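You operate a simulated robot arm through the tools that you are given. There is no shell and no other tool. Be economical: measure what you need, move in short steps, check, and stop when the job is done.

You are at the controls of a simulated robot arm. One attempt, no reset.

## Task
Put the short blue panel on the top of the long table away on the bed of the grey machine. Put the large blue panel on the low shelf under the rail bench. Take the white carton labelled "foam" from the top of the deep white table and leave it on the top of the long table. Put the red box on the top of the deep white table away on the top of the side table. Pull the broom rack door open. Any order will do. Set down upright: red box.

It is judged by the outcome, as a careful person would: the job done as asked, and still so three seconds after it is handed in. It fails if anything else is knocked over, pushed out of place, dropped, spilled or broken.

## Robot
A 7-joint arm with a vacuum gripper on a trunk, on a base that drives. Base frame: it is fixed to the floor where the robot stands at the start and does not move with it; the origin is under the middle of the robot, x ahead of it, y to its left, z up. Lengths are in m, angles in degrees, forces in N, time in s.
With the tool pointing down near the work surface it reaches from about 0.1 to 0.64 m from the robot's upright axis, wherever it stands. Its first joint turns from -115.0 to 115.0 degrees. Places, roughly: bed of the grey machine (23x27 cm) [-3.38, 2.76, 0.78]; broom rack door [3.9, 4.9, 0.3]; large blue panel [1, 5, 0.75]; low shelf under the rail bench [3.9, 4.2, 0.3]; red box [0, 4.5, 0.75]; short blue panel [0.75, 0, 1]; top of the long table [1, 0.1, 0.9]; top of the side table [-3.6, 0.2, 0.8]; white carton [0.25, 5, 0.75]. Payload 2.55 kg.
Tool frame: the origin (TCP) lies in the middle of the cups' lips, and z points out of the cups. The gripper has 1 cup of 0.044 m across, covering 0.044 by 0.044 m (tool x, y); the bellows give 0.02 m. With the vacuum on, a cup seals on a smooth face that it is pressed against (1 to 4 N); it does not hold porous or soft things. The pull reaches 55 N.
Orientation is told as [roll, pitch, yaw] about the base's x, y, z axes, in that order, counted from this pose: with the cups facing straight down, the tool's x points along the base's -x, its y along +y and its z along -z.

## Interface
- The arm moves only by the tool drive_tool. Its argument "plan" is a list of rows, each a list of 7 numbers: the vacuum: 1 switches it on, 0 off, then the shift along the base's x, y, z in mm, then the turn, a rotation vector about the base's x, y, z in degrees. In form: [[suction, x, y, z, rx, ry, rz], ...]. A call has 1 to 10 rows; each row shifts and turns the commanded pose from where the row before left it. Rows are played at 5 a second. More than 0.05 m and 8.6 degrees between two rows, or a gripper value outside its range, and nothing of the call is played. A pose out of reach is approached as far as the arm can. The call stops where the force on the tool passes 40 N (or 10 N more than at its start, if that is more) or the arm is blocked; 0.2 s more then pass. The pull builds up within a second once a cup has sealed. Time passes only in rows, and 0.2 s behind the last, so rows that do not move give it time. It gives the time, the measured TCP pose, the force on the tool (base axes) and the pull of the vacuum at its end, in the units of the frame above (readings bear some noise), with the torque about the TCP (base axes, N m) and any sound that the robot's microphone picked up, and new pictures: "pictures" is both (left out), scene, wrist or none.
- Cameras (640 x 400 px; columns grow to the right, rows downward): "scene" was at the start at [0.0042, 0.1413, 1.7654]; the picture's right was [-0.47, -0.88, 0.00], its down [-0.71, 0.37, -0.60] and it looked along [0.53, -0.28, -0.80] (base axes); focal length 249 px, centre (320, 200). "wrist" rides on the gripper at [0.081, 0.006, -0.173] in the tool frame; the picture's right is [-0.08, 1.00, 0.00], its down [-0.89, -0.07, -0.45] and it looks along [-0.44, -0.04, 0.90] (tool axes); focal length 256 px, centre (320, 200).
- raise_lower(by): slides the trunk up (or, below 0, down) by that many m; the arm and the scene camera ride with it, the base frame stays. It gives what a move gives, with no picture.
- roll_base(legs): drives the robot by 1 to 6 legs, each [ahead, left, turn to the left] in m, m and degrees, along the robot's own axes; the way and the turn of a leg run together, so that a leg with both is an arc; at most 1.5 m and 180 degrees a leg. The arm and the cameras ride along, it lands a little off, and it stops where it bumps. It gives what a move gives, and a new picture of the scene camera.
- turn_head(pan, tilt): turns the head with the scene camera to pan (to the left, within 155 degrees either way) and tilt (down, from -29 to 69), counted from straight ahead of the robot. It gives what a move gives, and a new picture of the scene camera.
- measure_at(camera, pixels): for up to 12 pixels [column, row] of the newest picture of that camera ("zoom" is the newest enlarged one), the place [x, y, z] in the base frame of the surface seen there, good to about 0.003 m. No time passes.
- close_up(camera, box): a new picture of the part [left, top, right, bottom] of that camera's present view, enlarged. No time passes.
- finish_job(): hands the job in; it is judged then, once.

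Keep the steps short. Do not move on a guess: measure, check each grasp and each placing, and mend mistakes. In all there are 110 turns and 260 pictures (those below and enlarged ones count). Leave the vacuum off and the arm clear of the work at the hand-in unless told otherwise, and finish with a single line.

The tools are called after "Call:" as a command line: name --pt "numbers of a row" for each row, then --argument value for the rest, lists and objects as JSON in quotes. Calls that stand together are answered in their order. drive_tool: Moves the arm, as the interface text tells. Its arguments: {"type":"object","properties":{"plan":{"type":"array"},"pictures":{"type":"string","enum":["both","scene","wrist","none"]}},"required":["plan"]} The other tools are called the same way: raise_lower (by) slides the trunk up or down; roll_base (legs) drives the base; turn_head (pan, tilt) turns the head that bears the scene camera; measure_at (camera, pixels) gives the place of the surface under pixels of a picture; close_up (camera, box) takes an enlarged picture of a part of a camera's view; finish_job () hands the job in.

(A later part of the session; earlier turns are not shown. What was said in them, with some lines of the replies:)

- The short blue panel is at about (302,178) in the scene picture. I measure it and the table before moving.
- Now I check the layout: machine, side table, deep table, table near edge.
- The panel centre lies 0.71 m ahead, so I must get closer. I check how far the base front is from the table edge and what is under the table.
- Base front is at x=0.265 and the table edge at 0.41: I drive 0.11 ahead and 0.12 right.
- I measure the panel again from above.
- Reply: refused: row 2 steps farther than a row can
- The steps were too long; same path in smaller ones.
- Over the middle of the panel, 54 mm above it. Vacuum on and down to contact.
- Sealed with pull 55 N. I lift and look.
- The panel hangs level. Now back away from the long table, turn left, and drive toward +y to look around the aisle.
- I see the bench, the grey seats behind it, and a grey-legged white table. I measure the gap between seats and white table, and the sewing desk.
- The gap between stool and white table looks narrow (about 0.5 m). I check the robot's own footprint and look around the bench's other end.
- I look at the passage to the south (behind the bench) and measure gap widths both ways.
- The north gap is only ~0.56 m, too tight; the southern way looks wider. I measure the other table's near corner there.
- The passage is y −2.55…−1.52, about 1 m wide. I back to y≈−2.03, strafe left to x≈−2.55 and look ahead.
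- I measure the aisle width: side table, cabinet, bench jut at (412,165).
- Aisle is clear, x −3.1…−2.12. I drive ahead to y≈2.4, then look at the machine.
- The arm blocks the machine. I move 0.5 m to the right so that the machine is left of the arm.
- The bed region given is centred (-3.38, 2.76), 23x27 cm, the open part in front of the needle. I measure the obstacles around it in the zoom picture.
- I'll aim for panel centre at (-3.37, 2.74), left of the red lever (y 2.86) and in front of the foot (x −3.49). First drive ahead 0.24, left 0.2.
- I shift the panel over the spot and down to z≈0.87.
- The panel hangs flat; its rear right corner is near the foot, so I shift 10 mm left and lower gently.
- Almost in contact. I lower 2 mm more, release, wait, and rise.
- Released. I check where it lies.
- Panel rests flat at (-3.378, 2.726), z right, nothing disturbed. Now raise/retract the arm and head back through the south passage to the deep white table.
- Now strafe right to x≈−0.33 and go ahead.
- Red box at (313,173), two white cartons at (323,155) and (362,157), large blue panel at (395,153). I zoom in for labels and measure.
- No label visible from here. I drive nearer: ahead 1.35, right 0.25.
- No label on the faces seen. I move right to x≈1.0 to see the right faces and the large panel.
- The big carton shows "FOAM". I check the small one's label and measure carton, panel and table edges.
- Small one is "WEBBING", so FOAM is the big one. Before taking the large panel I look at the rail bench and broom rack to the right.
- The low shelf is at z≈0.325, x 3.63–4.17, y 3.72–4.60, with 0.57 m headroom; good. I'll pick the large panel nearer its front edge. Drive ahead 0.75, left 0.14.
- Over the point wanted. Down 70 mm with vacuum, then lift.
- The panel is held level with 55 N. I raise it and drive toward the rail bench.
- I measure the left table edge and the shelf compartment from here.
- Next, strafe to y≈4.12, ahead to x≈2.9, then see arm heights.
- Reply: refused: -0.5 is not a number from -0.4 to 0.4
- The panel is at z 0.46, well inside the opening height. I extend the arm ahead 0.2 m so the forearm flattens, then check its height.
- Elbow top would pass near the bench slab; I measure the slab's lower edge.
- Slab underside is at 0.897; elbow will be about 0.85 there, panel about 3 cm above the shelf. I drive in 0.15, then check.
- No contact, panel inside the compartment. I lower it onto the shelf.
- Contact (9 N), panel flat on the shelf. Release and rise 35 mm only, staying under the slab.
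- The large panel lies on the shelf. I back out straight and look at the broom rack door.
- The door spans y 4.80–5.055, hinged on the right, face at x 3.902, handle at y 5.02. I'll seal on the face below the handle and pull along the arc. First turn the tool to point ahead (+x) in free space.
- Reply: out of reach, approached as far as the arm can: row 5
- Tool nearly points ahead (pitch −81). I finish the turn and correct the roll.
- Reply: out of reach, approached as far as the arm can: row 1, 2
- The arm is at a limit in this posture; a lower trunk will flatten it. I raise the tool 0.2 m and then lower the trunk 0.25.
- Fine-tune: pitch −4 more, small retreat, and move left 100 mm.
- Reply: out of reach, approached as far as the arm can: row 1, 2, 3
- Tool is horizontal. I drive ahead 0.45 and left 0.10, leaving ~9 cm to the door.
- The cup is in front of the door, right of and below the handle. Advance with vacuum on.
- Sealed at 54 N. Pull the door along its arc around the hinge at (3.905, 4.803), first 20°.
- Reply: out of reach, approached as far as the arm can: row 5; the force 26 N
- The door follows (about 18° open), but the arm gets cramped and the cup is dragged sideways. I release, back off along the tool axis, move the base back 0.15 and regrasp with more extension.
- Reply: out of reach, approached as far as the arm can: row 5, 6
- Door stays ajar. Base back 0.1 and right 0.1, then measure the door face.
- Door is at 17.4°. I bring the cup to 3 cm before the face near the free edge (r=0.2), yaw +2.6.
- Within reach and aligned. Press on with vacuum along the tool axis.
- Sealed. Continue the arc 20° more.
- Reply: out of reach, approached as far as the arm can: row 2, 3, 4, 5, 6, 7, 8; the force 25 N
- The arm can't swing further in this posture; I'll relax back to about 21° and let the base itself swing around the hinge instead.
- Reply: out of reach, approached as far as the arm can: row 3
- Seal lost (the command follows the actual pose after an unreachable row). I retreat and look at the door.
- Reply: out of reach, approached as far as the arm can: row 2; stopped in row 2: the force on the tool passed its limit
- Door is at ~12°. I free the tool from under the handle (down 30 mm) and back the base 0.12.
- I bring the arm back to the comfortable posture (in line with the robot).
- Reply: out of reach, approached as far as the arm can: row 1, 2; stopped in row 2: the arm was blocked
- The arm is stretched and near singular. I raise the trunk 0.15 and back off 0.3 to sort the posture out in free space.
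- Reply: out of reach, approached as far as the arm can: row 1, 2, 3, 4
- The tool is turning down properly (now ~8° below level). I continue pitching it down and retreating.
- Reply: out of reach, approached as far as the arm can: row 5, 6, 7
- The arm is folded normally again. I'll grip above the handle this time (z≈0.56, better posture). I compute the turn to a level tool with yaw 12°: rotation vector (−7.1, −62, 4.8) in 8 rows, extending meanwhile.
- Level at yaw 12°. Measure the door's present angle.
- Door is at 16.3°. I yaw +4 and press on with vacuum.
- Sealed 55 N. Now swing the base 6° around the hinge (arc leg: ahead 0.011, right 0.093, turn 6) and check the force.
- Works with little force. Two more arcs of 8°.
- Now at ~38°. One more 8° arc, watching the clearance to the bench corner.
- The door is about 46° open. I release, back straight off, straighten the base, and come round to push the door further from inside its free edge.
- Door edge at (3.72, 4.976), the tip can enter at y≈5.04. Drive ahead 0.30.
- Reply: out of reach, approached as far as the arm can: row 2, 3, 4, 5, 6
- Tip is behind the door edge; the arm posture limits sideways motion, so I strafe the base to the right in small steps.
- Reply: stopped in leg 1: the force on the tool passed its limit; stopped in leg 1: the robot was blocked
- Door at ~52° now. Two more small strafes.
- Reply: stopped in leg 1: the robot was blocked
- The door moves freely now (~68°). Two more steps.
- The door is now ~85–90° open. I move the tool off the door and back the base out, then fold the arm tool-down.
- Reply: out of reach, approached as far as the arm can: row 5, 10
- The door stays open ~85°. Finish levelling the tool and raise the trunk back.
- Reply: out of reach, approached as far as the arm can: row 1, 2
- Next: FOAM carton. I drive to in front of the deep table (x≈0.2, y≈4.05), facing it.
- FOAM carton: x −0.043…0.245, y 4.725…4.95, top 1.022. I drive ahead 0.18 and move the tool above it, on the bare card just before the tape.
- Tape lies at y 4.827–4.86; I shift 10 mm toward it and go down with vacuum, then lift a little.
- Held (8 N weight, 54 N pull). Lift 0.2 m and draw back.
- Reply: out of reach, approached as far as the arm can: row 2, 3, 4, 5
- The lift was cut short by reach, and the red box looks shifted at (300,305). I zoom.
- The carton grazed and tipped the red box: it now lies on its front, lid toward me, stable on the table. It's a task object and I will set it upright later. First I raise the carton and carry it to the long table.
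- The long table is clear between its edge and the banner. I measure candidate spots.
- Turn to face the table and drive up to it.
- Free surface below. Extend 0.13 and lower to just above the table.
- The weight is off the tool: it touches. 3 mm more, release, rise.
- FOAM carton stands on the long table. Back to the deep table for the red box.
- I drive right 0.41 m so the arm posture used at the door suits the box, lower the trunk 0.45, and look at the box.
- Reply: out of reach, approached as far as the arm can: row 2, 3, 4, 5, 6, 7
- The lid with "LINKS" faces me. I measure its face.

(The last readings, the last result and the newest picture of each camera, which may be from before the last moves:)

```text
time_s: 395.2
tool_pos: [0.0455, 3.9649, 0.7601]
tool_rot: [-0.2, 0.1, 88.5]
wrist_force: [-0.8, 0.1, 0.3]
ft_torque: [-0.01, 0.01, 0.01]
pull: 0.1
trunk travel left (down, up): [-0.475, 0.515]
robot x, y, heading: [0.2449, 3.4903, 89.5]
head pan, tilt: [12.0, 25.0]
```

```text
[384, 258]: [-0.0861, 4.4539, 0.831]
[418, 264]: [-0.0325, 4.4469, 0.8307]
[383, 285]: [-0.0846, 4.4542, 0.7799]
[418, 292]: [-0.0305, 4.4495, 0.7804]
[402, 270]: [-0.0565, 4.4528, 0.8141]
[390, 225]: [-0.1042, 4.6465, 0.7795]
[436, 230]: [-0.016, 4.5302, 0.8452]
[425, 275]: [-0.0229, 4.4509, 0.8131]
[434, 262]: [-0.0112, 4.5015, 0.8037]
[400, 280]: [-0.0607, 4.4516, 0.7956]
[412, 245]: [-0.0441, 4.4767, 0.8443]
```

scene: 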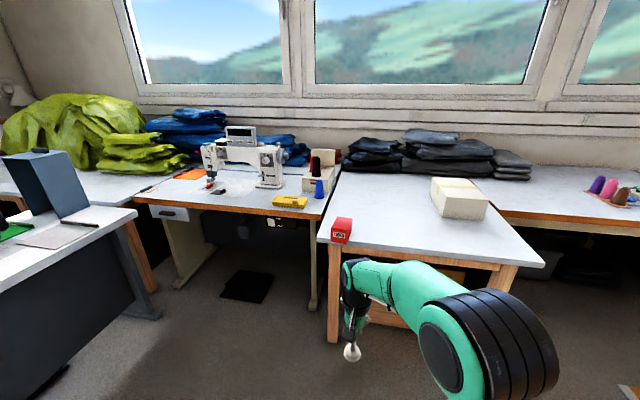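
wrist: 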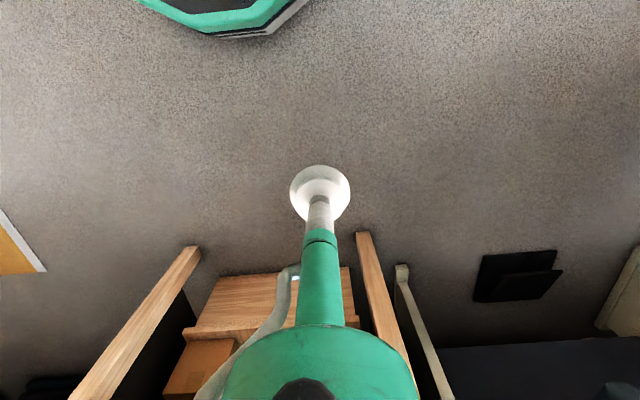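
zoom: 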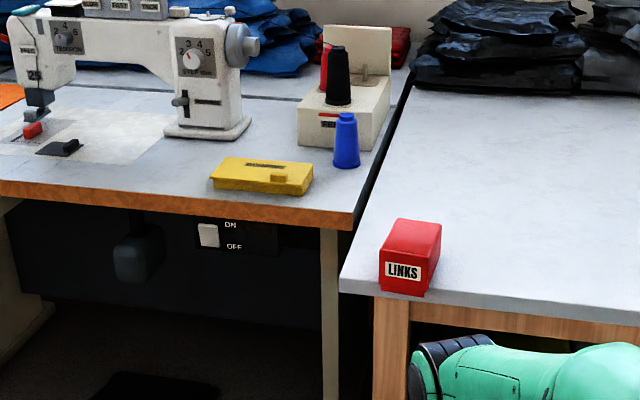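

Lid centre at (−0.0555, 4.4515, 0.813), facing (−0.11, −1). I turn the tool level toward +y while extending.

Call:
drive_tool --pt "0 -8 26 0 8.2 0 0" --pt "0 -8 28 2 8.2 0 0" --pt "0 -8 30 4 8.2 0 0" --pt "0 -8 30 5 8.2 0 0" --pt "0 -9 30 6 8.2 0 0" --pt "0 -9 30 6 8.2 0 0" --pt "0 -9 30 6 8.2 0 0" --pt "0 -9 30 6 8.2 0 0" --pt "0 -9 30 6 8.2 0 0" --pt "0 -9 30 6 8.2 0 0" --pictures "none"

Call:
drive_tool --pt "0 -9 20 4 8 0 -2" --pt "0 0 0 0 0 0 -2.5" --pt "0 0 0 0 0 0 0"

```text
time_s: 397.4
tool_pos: [-0.0407, 4.2568, 0.8073]
tool_rot: [10.9, -81.8, 79.0]
wrist_force: [-0.2, 0.8, -0.2]
ft_torque: [-0.02, -0.03, 0.01]
pull: 0.1
trunk travel left (down, up): [-0.475, 0.515]
robot x, y, heading: [0.2438, 3.493, 89.4]
head pan, tilt: [12.0, 25.0]
```

```text
time_s: 398.2
tool_pos: [-0.0478, 4.2771, 0.8122]
tool_rot: [86.0, -88.3, -0.5]
wrist_force: [-0.2, 0.8, 0.8]
ft_torque: [0.01, 0.01, -0.02]
pull: 0.1
trunk travel left (down, up): [-0.475, 0.515]
robot x, y, heading: [0.2416, 3.4945, 89.4]
head pan, tilt: [12.0, 25.0]
```

scene: 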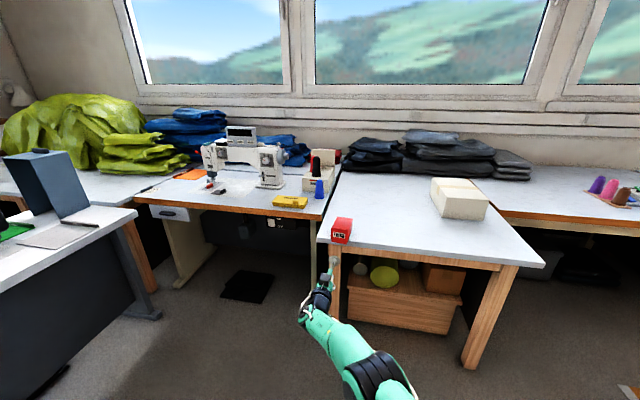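
wrist: 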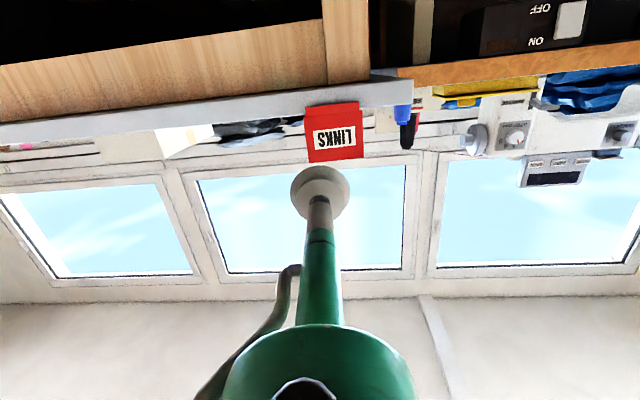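

Level and aimed. Base ahead 0.13, then approach by arm with vacuum.

Call:
roll_base --legs '[[0.13, 0, 0]]'

Call:
drive_tool --pt "1 -7 15 0 0 0 -1" --pt "1 1 14 0 0 0 0" --pt "1 1 9 0 0 0 0" --pt "1 0.5 5 0 0 0 0" --pt "1 0.3 3 0 0 0 0" --pt "1 0.3 3 0 0 0 0" --pt "1 0 0 0 0 0 0" --pt "1 0 0 0 0 0 0"

```text
time_s: 399.5
tool_pos: [-0.0486, 4.4063, 0.8108]
tool_rot: [82.9, -88.3, 2.4]
wrist_force: [-0.2, -0.4, 0.3]
ft_torque: [0.01, 0.03, -0.01]
pull: 0.1
trunk travel left (down, up): [-0.475, 0.515]
robot x, y, heading: [0.2442, 3.6241, 89.3]
head pan, tilt: [12.0, 25.0]
```

scene: 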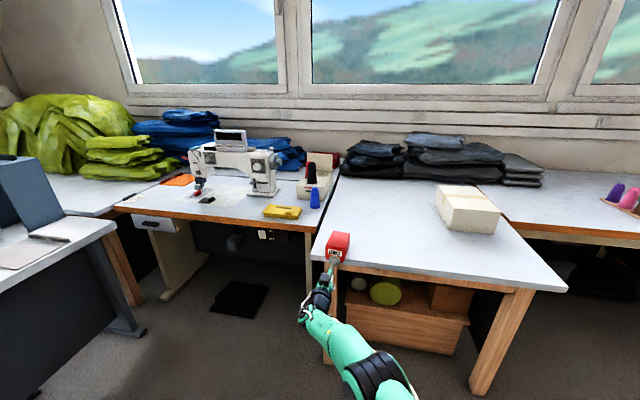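

```text
time_s: 401.3
tool_pos: [-0.0522, 4.4548, 0.8117]
tool_rot: [83.9, -88.3, 0.6]
wrist_force: [0.6, -0.2, 0.1]
ft_torque: [-0.12, 0.01, 0.04]
pull: 55.1
trunk travel left (down, up): [-0.475, 0.515]
robot x, y, heading: [0.2422, 3.6266, 89.1]
head pan, tilt: [12.0, 25.0]
```

scene: 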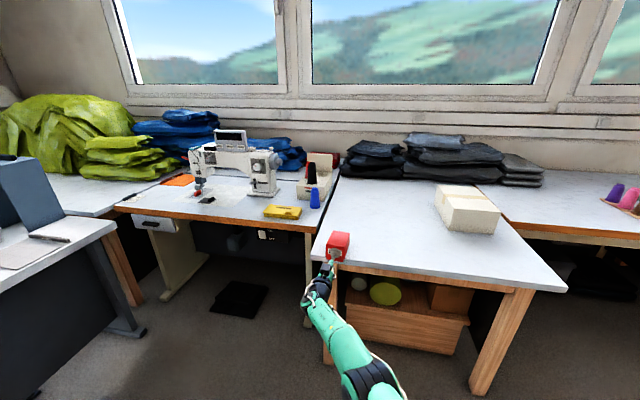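
wrist: 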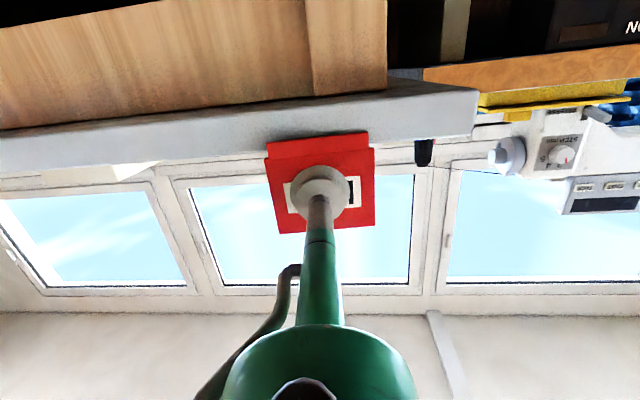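

Sealed 55 N. Lift with the trunk 0.1 m, back off, and check.

Call:
raise_lower --by 0.1

Call:
roll_base --legs '[[-0.35, 0, 0]]'

Call:
drive_tool --pt "1 8 -20 2 -8 0 0" --pt "1 8 -20 2 -8 0 0" --pt "1 8 -24 2 -8 0 0" --pt "1 8 -26 0 -8 0 0" --pt "1 10 -28 0 -8 0 0" --pt "1 10 -28 0 -8 0 0" --pt "1 10 -28 0 -8 0 0" --pt "1 10 -28 0 -8 0 0" --pt "1 10 -28 0 -8 0 0" --pt "1 10 -28 0 -8 0 0"

```text
time_s: 402.6
tool_pos: [-0.0528, 4.4548, 0.9126]
tool_rot: [83.5, -88.3, 1.1]
wrist_force: [0.0, -0.2, -1.8]
ft_torque: [-0.22, -0.01, 0.0]
pull: 54.8
trunk travel left (down, up): [-0.575, 0.415]
robot x, y, heading: [0.2412, 3.6253, 89.6]
head pan, tilt: [12.0, 25.0]
```

```text
time_s: 404.9
tool_pos: [-0.0554, 4.1058, 0.9119]
tool_rot: [85.3, -88.3, -1.0]
wrist_force: [-0.8, -0.1, -1.1]
ft_torque: [-0.2, 0.02, -0.03]
pull: 54.9
trunk travel left (down, up): [-0.575, 0.415]
robot x, y, heading: [0.2378, 3.2752, 89.4]
head pan, tilt: [12.0, 25.0]
```

scene: 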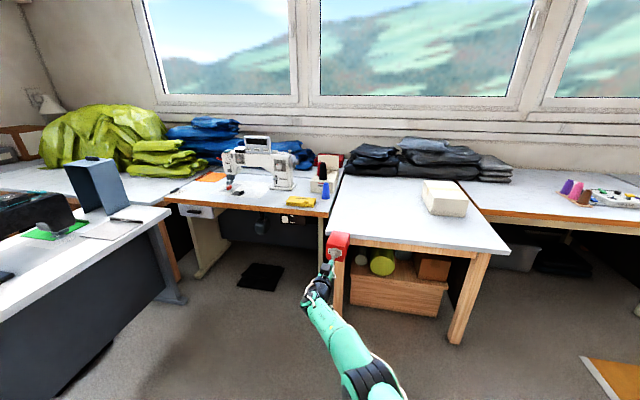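

```text
time_s: 407.1
tool_pos: [0.0517, 3.8296, 0.8897]
tool_rot: [-4.5, -11.3, 88.5]
wrist_force: [-1.1, 1.0, 6.0]
ft_torque: [-0.43, 0.09, -0.02]
pull: 54.3
out of reach, approached as far as the arm can: row 9, 10
trunk travel left (down, up): [-0.575, 0.415]
robot x, y, heading: [0.2394, 3.2755, 89.3]
head pan, tilt: [12.0, 25.0]
```

scene: 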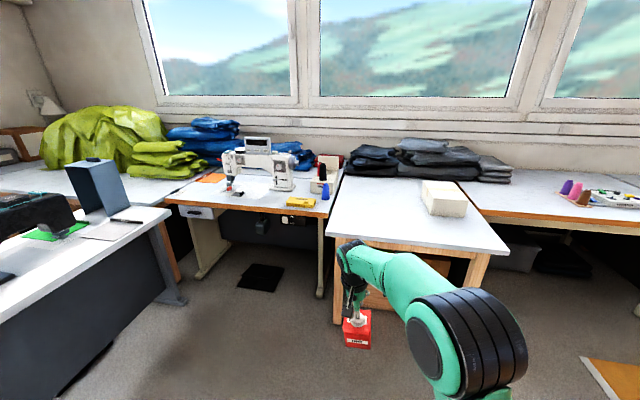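
wrist: 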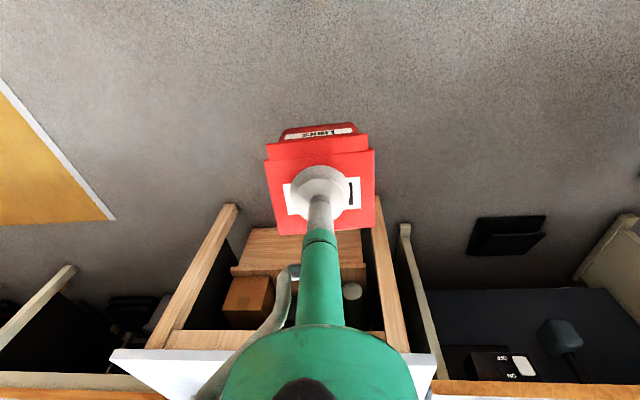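

The red box hangs upright now. I level the tool fully, draw it in, and raise the trunk 0.3.

Call:
drive_tool --pt "1 30 -35 0 0 0 0" --pt "1 30 -35 0 0 0 0" --pt "1 30 -30 0 -5.6 2.4 0" --pt "1 30 -30 0 -5.6 2.4 0" --pt "1 15 0 0 0 0 0" --pt "1 0 0 0 0 0 0" --pictures "none"

Call:
raise_lower --by 0.3

Call:
drive_tool --pt "1 0 0 0 0 0 0"

```text
time_s: 408.5
tool_pos: [0.1863, 3.7007, 0.885]
tool_rot: [-0.8, 1.3, 88.0]
wrist_force: [-0.2, -0.4, -1.5]
ft_torque: [-0.08, -0.01, 0.0]
pull: 54.9
trunk travel left (down, up): [-0.575, 0.415]
robot x, y, heading: [0.2377, 3.2718, 89.3]
head pan, tilt: [12.0, 25.0]
```

```text
time_s: 411.5
tool_pos: [0.1853, 3.7016, 1.1848]
tool_rot: [-0.9, 1.4, 88.0]
wrist_force: [-0.4, 0.1, -1.6]
ft_torque: [-0.15, -0.03, -0.01]
pull: 54.9
trunk travel left (down, up): [-0.875, 0.115]
robot x, y, heading: [0.2368, 3.2732, 89.4]
head pan, tilt: [12.0, 25.0]
```

```text
time_s: 411.9
tool_pos: [0.1862, 3.7011, 1.1847]
tool_rot: [-0.9, 1.4, 88.0]
wrist_force: [0.6, 0.0, -2.1]
ft_torque: [-0.13, -0.04, -0.05]
pull: 55.1
trunk travel left (down, up): [-0.875, 0.115]
robot x, y, heading: [0.2405, 3.279, 89.6]
head pan, tilt: [12.0, 25.0]
```

scene: 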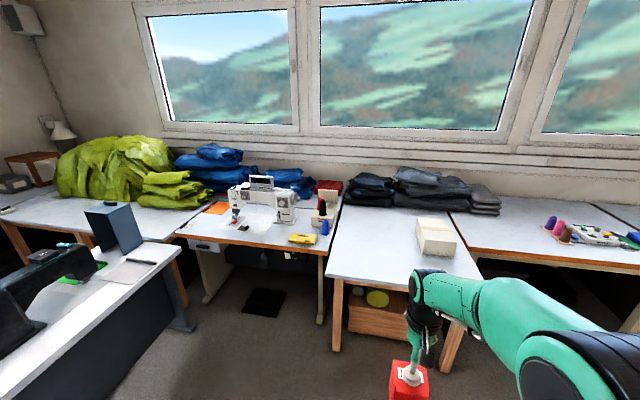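
wrist: 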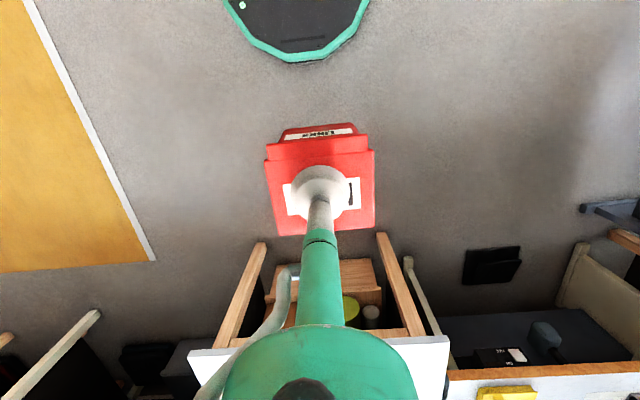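

Held upright. Now drive the southern route to the side table.

Call:
roll_base --legs '[[-0.5, 0.53, 0.4], [-1.5, 0, 0], [-1.5, 0, 0], [-1.5, 0, 0], [-0.31, 0, 0]]'

```text
time_s: 438.7
tool_pos: [-0.475, -1.6058, 1.1867]
tool_rot: [-1.0, 1.4, 86.9]
wrist_force: [0.9, -0.3, -1.2]
ft_torque: [-0.16, 0.0, 0.02]
pull: 55.1
trunk travel left (down, up): [-0.875, 0.115]
robot x, y, heading: [-0.4272, -2.0321, 88.4]
head pan, tilt: [12.0, 25.0]
```

scene: 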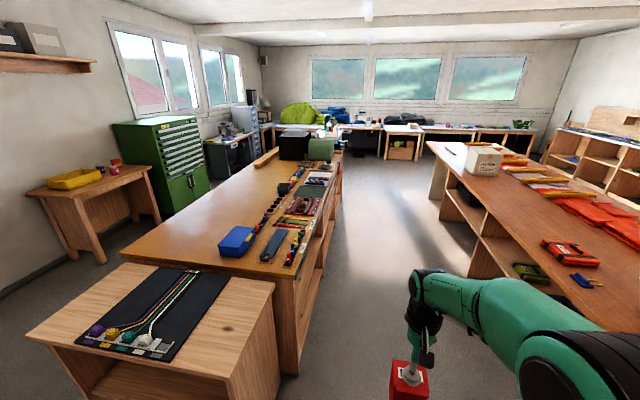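

Call:
roll_base --legs '[[0, 0, 1.6], [0, 1.1, 0], [0, 1.05, 0], [1.4, 0, 0], [0.5, 0, 0]]'

Call:
turn_head --pan 60 --tilt 35

Call:
close_up --camera "scene" --box '[100, 100, 440, 320]'

```text
time_s: 458.8
tool_pos: [-2.6122, 0.2935, 1.1852]
tool_rot: [-0.9, 1.3, 87.4]
wrist_force: [-0.6, -0.3, -0.9]
ft_torque: [-0.2, 0.01, -0.02]
pull: 55.0
trunk travel left (down, up): [-0.875, 0.115]
robot x, y, heading: [-2.5644, -0.1374, 88.8]
head pan, tilt: [12.0, 25.0]
```

scene: 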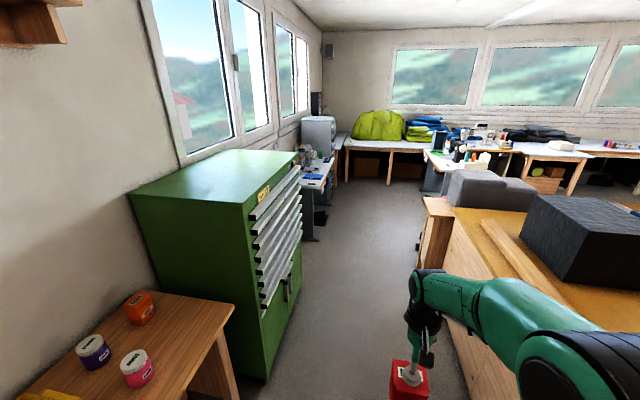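

```text
time_s: 460.0
tool_pos: [-2.6117, 0.2933, 1.1846]
tool_rot: [-1.0, 1.4, 87.4]
wrist_force: [-0.3, 0.8, -1.6]
ft_torque: [-0.16, -0.01, -0.02]
pull: 55.2
trunk travel left (down, up): [-0.875, 0.115]
robot x, y, heading: [-2.5642, -0.1351, 89.0]
head pan, tilt: [60.0, 35.0]
```

scene: 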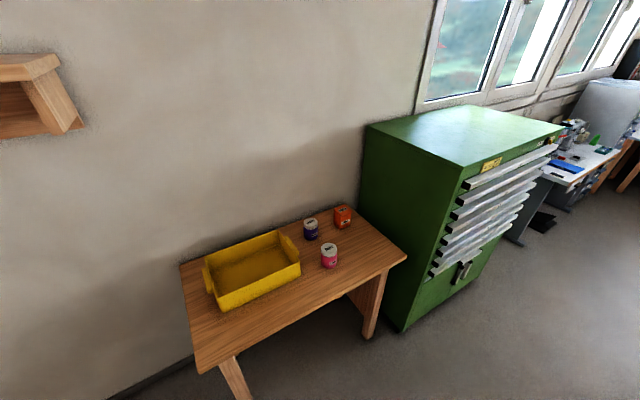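

```text
1.82 times, centred on (270, 210) of scene
```

zoom: 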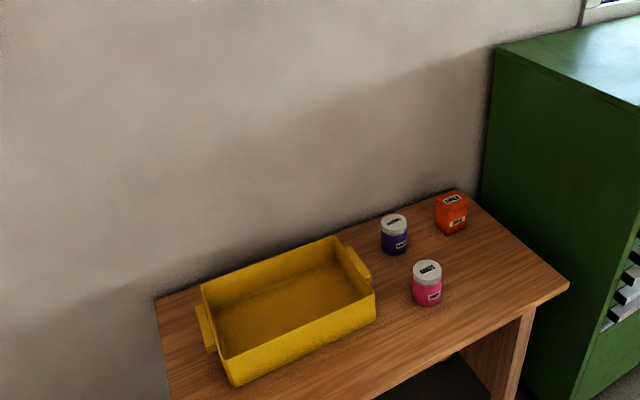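

Call:
measure_at --camera "zoom" --pixels '[[427, 270], [427, 303], [375, 315], [500, 270], [460, 285], [520, 285], [400, 340], [565, 287], [240, 380], [451, 200], [395, 220], [370, 260]]'

```text
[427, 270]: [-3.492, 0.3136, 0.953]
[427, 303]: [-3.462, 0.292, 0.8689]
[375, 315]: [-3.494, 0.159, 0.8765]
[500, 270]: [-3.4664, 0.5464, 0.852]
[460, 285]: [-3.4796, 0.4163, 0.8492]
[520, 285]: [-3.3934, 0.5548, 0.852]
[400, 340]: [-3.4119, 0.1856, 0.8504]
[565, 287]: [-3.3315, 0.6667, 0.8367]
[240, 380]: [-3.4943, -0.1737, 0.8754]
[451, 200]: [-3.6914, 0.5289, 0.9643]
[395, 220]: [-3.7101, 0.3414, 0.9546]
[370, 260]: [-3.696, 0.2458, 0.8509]
```

Table top z 0.851. Free spot at (−3.46, 0.50), between pink can (y 0.31) and the end. I drive up facing it.

Call:
roll_base --legs '[[0.67, 0, 0], [0, 0, 91], [0.33, 0, 0]]'

Call:
turn_head --pan 5 --tilt 50

```text
time_s: 469.3
tool_pos: [-3.3074, 0.4788, 1.1846]
tool_rot: [-1.0, 1.4, 178.1]
wrist_force: [-0.9, -0.3, -1.7]
ft_torque: [0.03, -0.17, -0.03]
pull: 54.9
trunk travel left (down, up): [-0.875, 0.115]
robot x, y, heading: [-2.8797, 0.5346, 179.5]
head pan, tilt: [60.0, 35.0]
```

scene: 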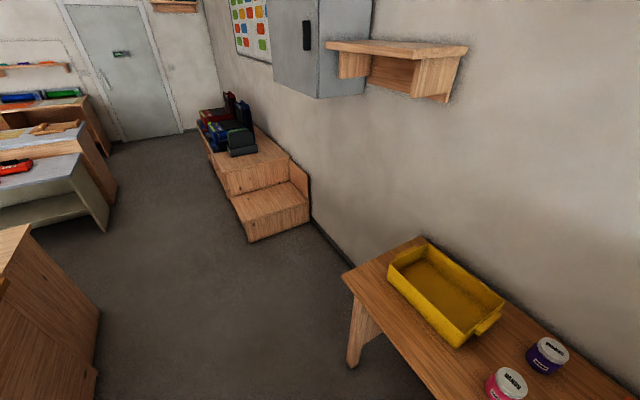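

```text
time_s: 470.6
tool_pos: [-3.3059, 0.4796, 1.1846]
tool_rot: [-0.9, 1.5, 178.3]
wrist_force: [0.3, 1.1, -1.4]
ft_torque: [0.01, -0.19, -0.02]
pull: 54.9
trunk travel left (down, up): [-0.875, 0.115]
robot x, y, heading: [-2.8784, 0.5355, 179.6]
head pan, tilt: [5.0, 50.0]
5 turns are left
```

scene: 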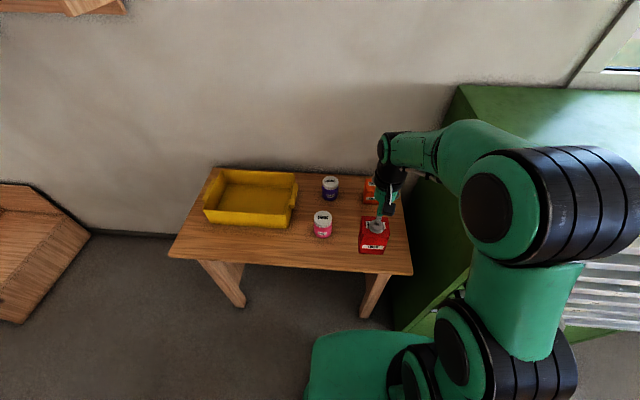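

Only 5 turns left, so: one call to move over the spot, level, and lower to just about contact.

Call:
drive_tool --pt "1 -38 5 -20 -0.9 1.4 0" --pt "1 -38 5 -20 0 0 0" --pt "1 -39 5 -20 0 0 0" --pt "1 -39 5 -20 0 0 0" --pt "1 0 0 -42 0 0 0" --pt "1 0 0 -42 0 0 0" --pt "1 0 0 -35 0 0 0" --pt "1 0 0 -12 0 0 0" --pt "1 0 0 -8 0 0 0" --pt "1 0 0 -3 0 0 0"

```text
time_s: 472.8
tool_pos: [-3.4605, 0.4993, 0.9627]
tool_rot: [0.1, 0.1, 178.2]
wrist_force: [0.1, -0.5, -1.6]
ft_torque: [0.04, -0.23, 0.02]
pull: 55.0
trunk travel left (down, up): [-0.875, 0.115]
robot x, y, heading: [-2.8772, 0.5329, 179.3]
head pan, tilt: [5.0, 50.0]
4 turns are left
```

scene: 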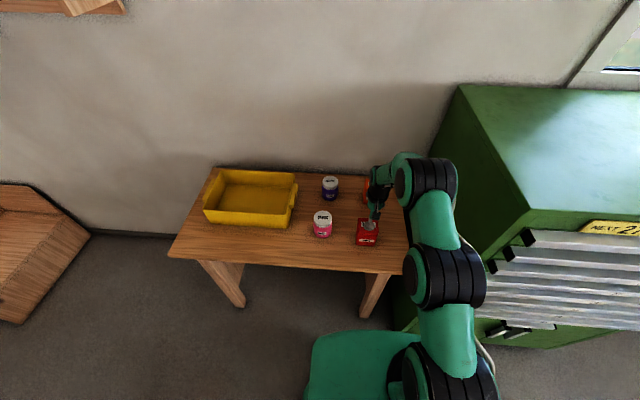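
wrist: 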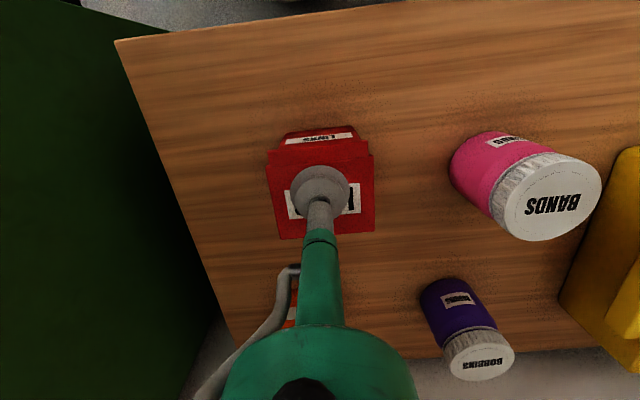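

Not touching yet (still carrying 1.6 N). Lower 7 mm in small rows and read.

Call:
drive_tool --pt "1 0 0 -2 0 0 0" --pt "1 0 0 -2 0 0 0" --pt "1 0 0 -2 0 0 0" --pt "1 0 0 -1.5 0 0 0" --pt "1 0 0 0 0 0 0"

```text
time_s: 474.0
tool_pos: [-3.4597, 0.4997, 0.9587]
tool_rot: [0.1, -0.4, 178.2]
wrist_force: [3.3, 1.6, 22.6]
ft_torque: [-0.11, 0.21, 0.03]
pull: 54.9
trunk travel left (down, up): [-0.875, 0.115]
robot x, y, heading: [-2.8757, 0.535, 179.6]
head pan, tilt: [5.0, 50.0]
3 turns are left
```

scene: 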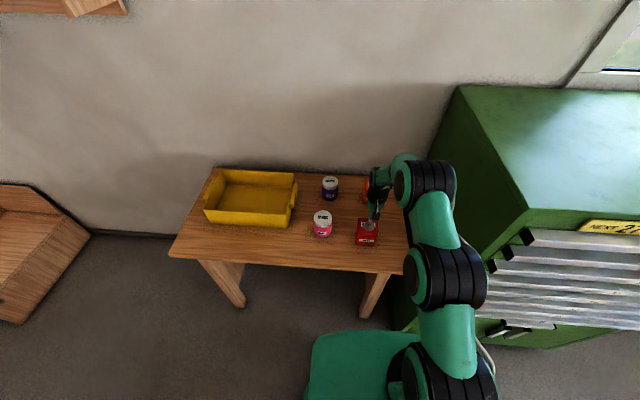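
wrist: 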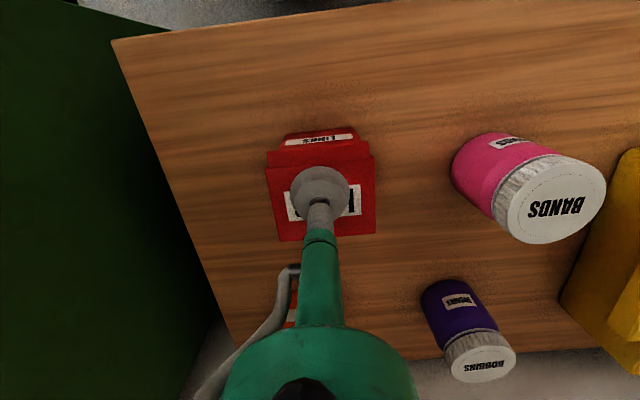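

Firm contact (22 N): the box stands on the table. I ease 2 mm, release, wait, and rise straight up clear.

Call:
drive_tool --pt "1 0 0 3 0 0 0" --pt "0 0 0 0 0 0 0" --pt "0 0 0 0 0 0 0" --pt "0 0 0 0 0 0 0" --pt "0 0 0 0 0 0 0" --pt "0 0 0 6 0 0 0" --pt "0 0 0 20 0 0 0" --pt "0 0 0 45 0 0 0" --pt "0 20 0 45 0 0 0" --pt "0 30 0 35 0 0 0"

```text
time_s: 476.2
tool_pos: [-3.4084, 0.5001, 1.1096]
tool_rot: [0.0, 0.0, 178.1]
wrist_force: [0.7, 0.1, -0.5]
ft_torque: [0.02, 0.07, 0.0]
pull: 0.1
trunk travel left (down, up): [-0.875, 0.115]
robot x, y, heading: [-2.8779, 0.5359, 179.4]
head pan, tilt: [5.0, 50.0]
2 turns are left
```

scene: 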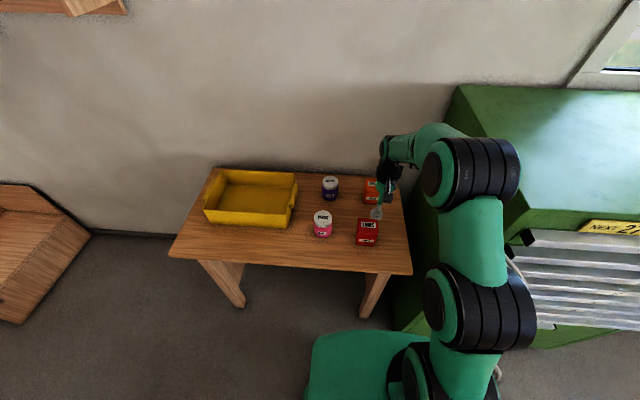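
wrist: 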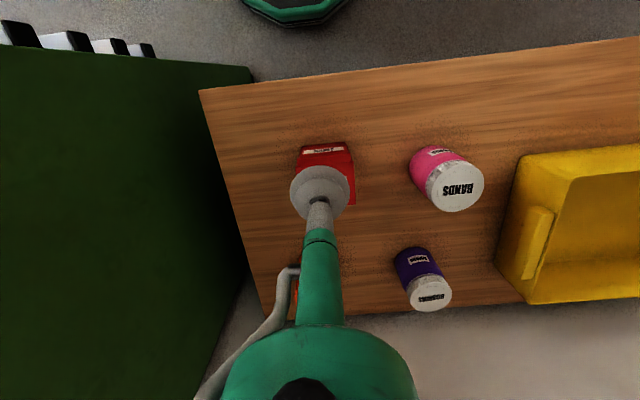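

The red box stands upright at (368,230), the vacuum is off, and the arm is clear. I hand in.

Call:
finish_job

```text
The job is handed in.
```

All five tasks are done and handed in, with one mishap: the carton tipped the red box over on the white table; I picked it up again and it now stands upright on the side table.
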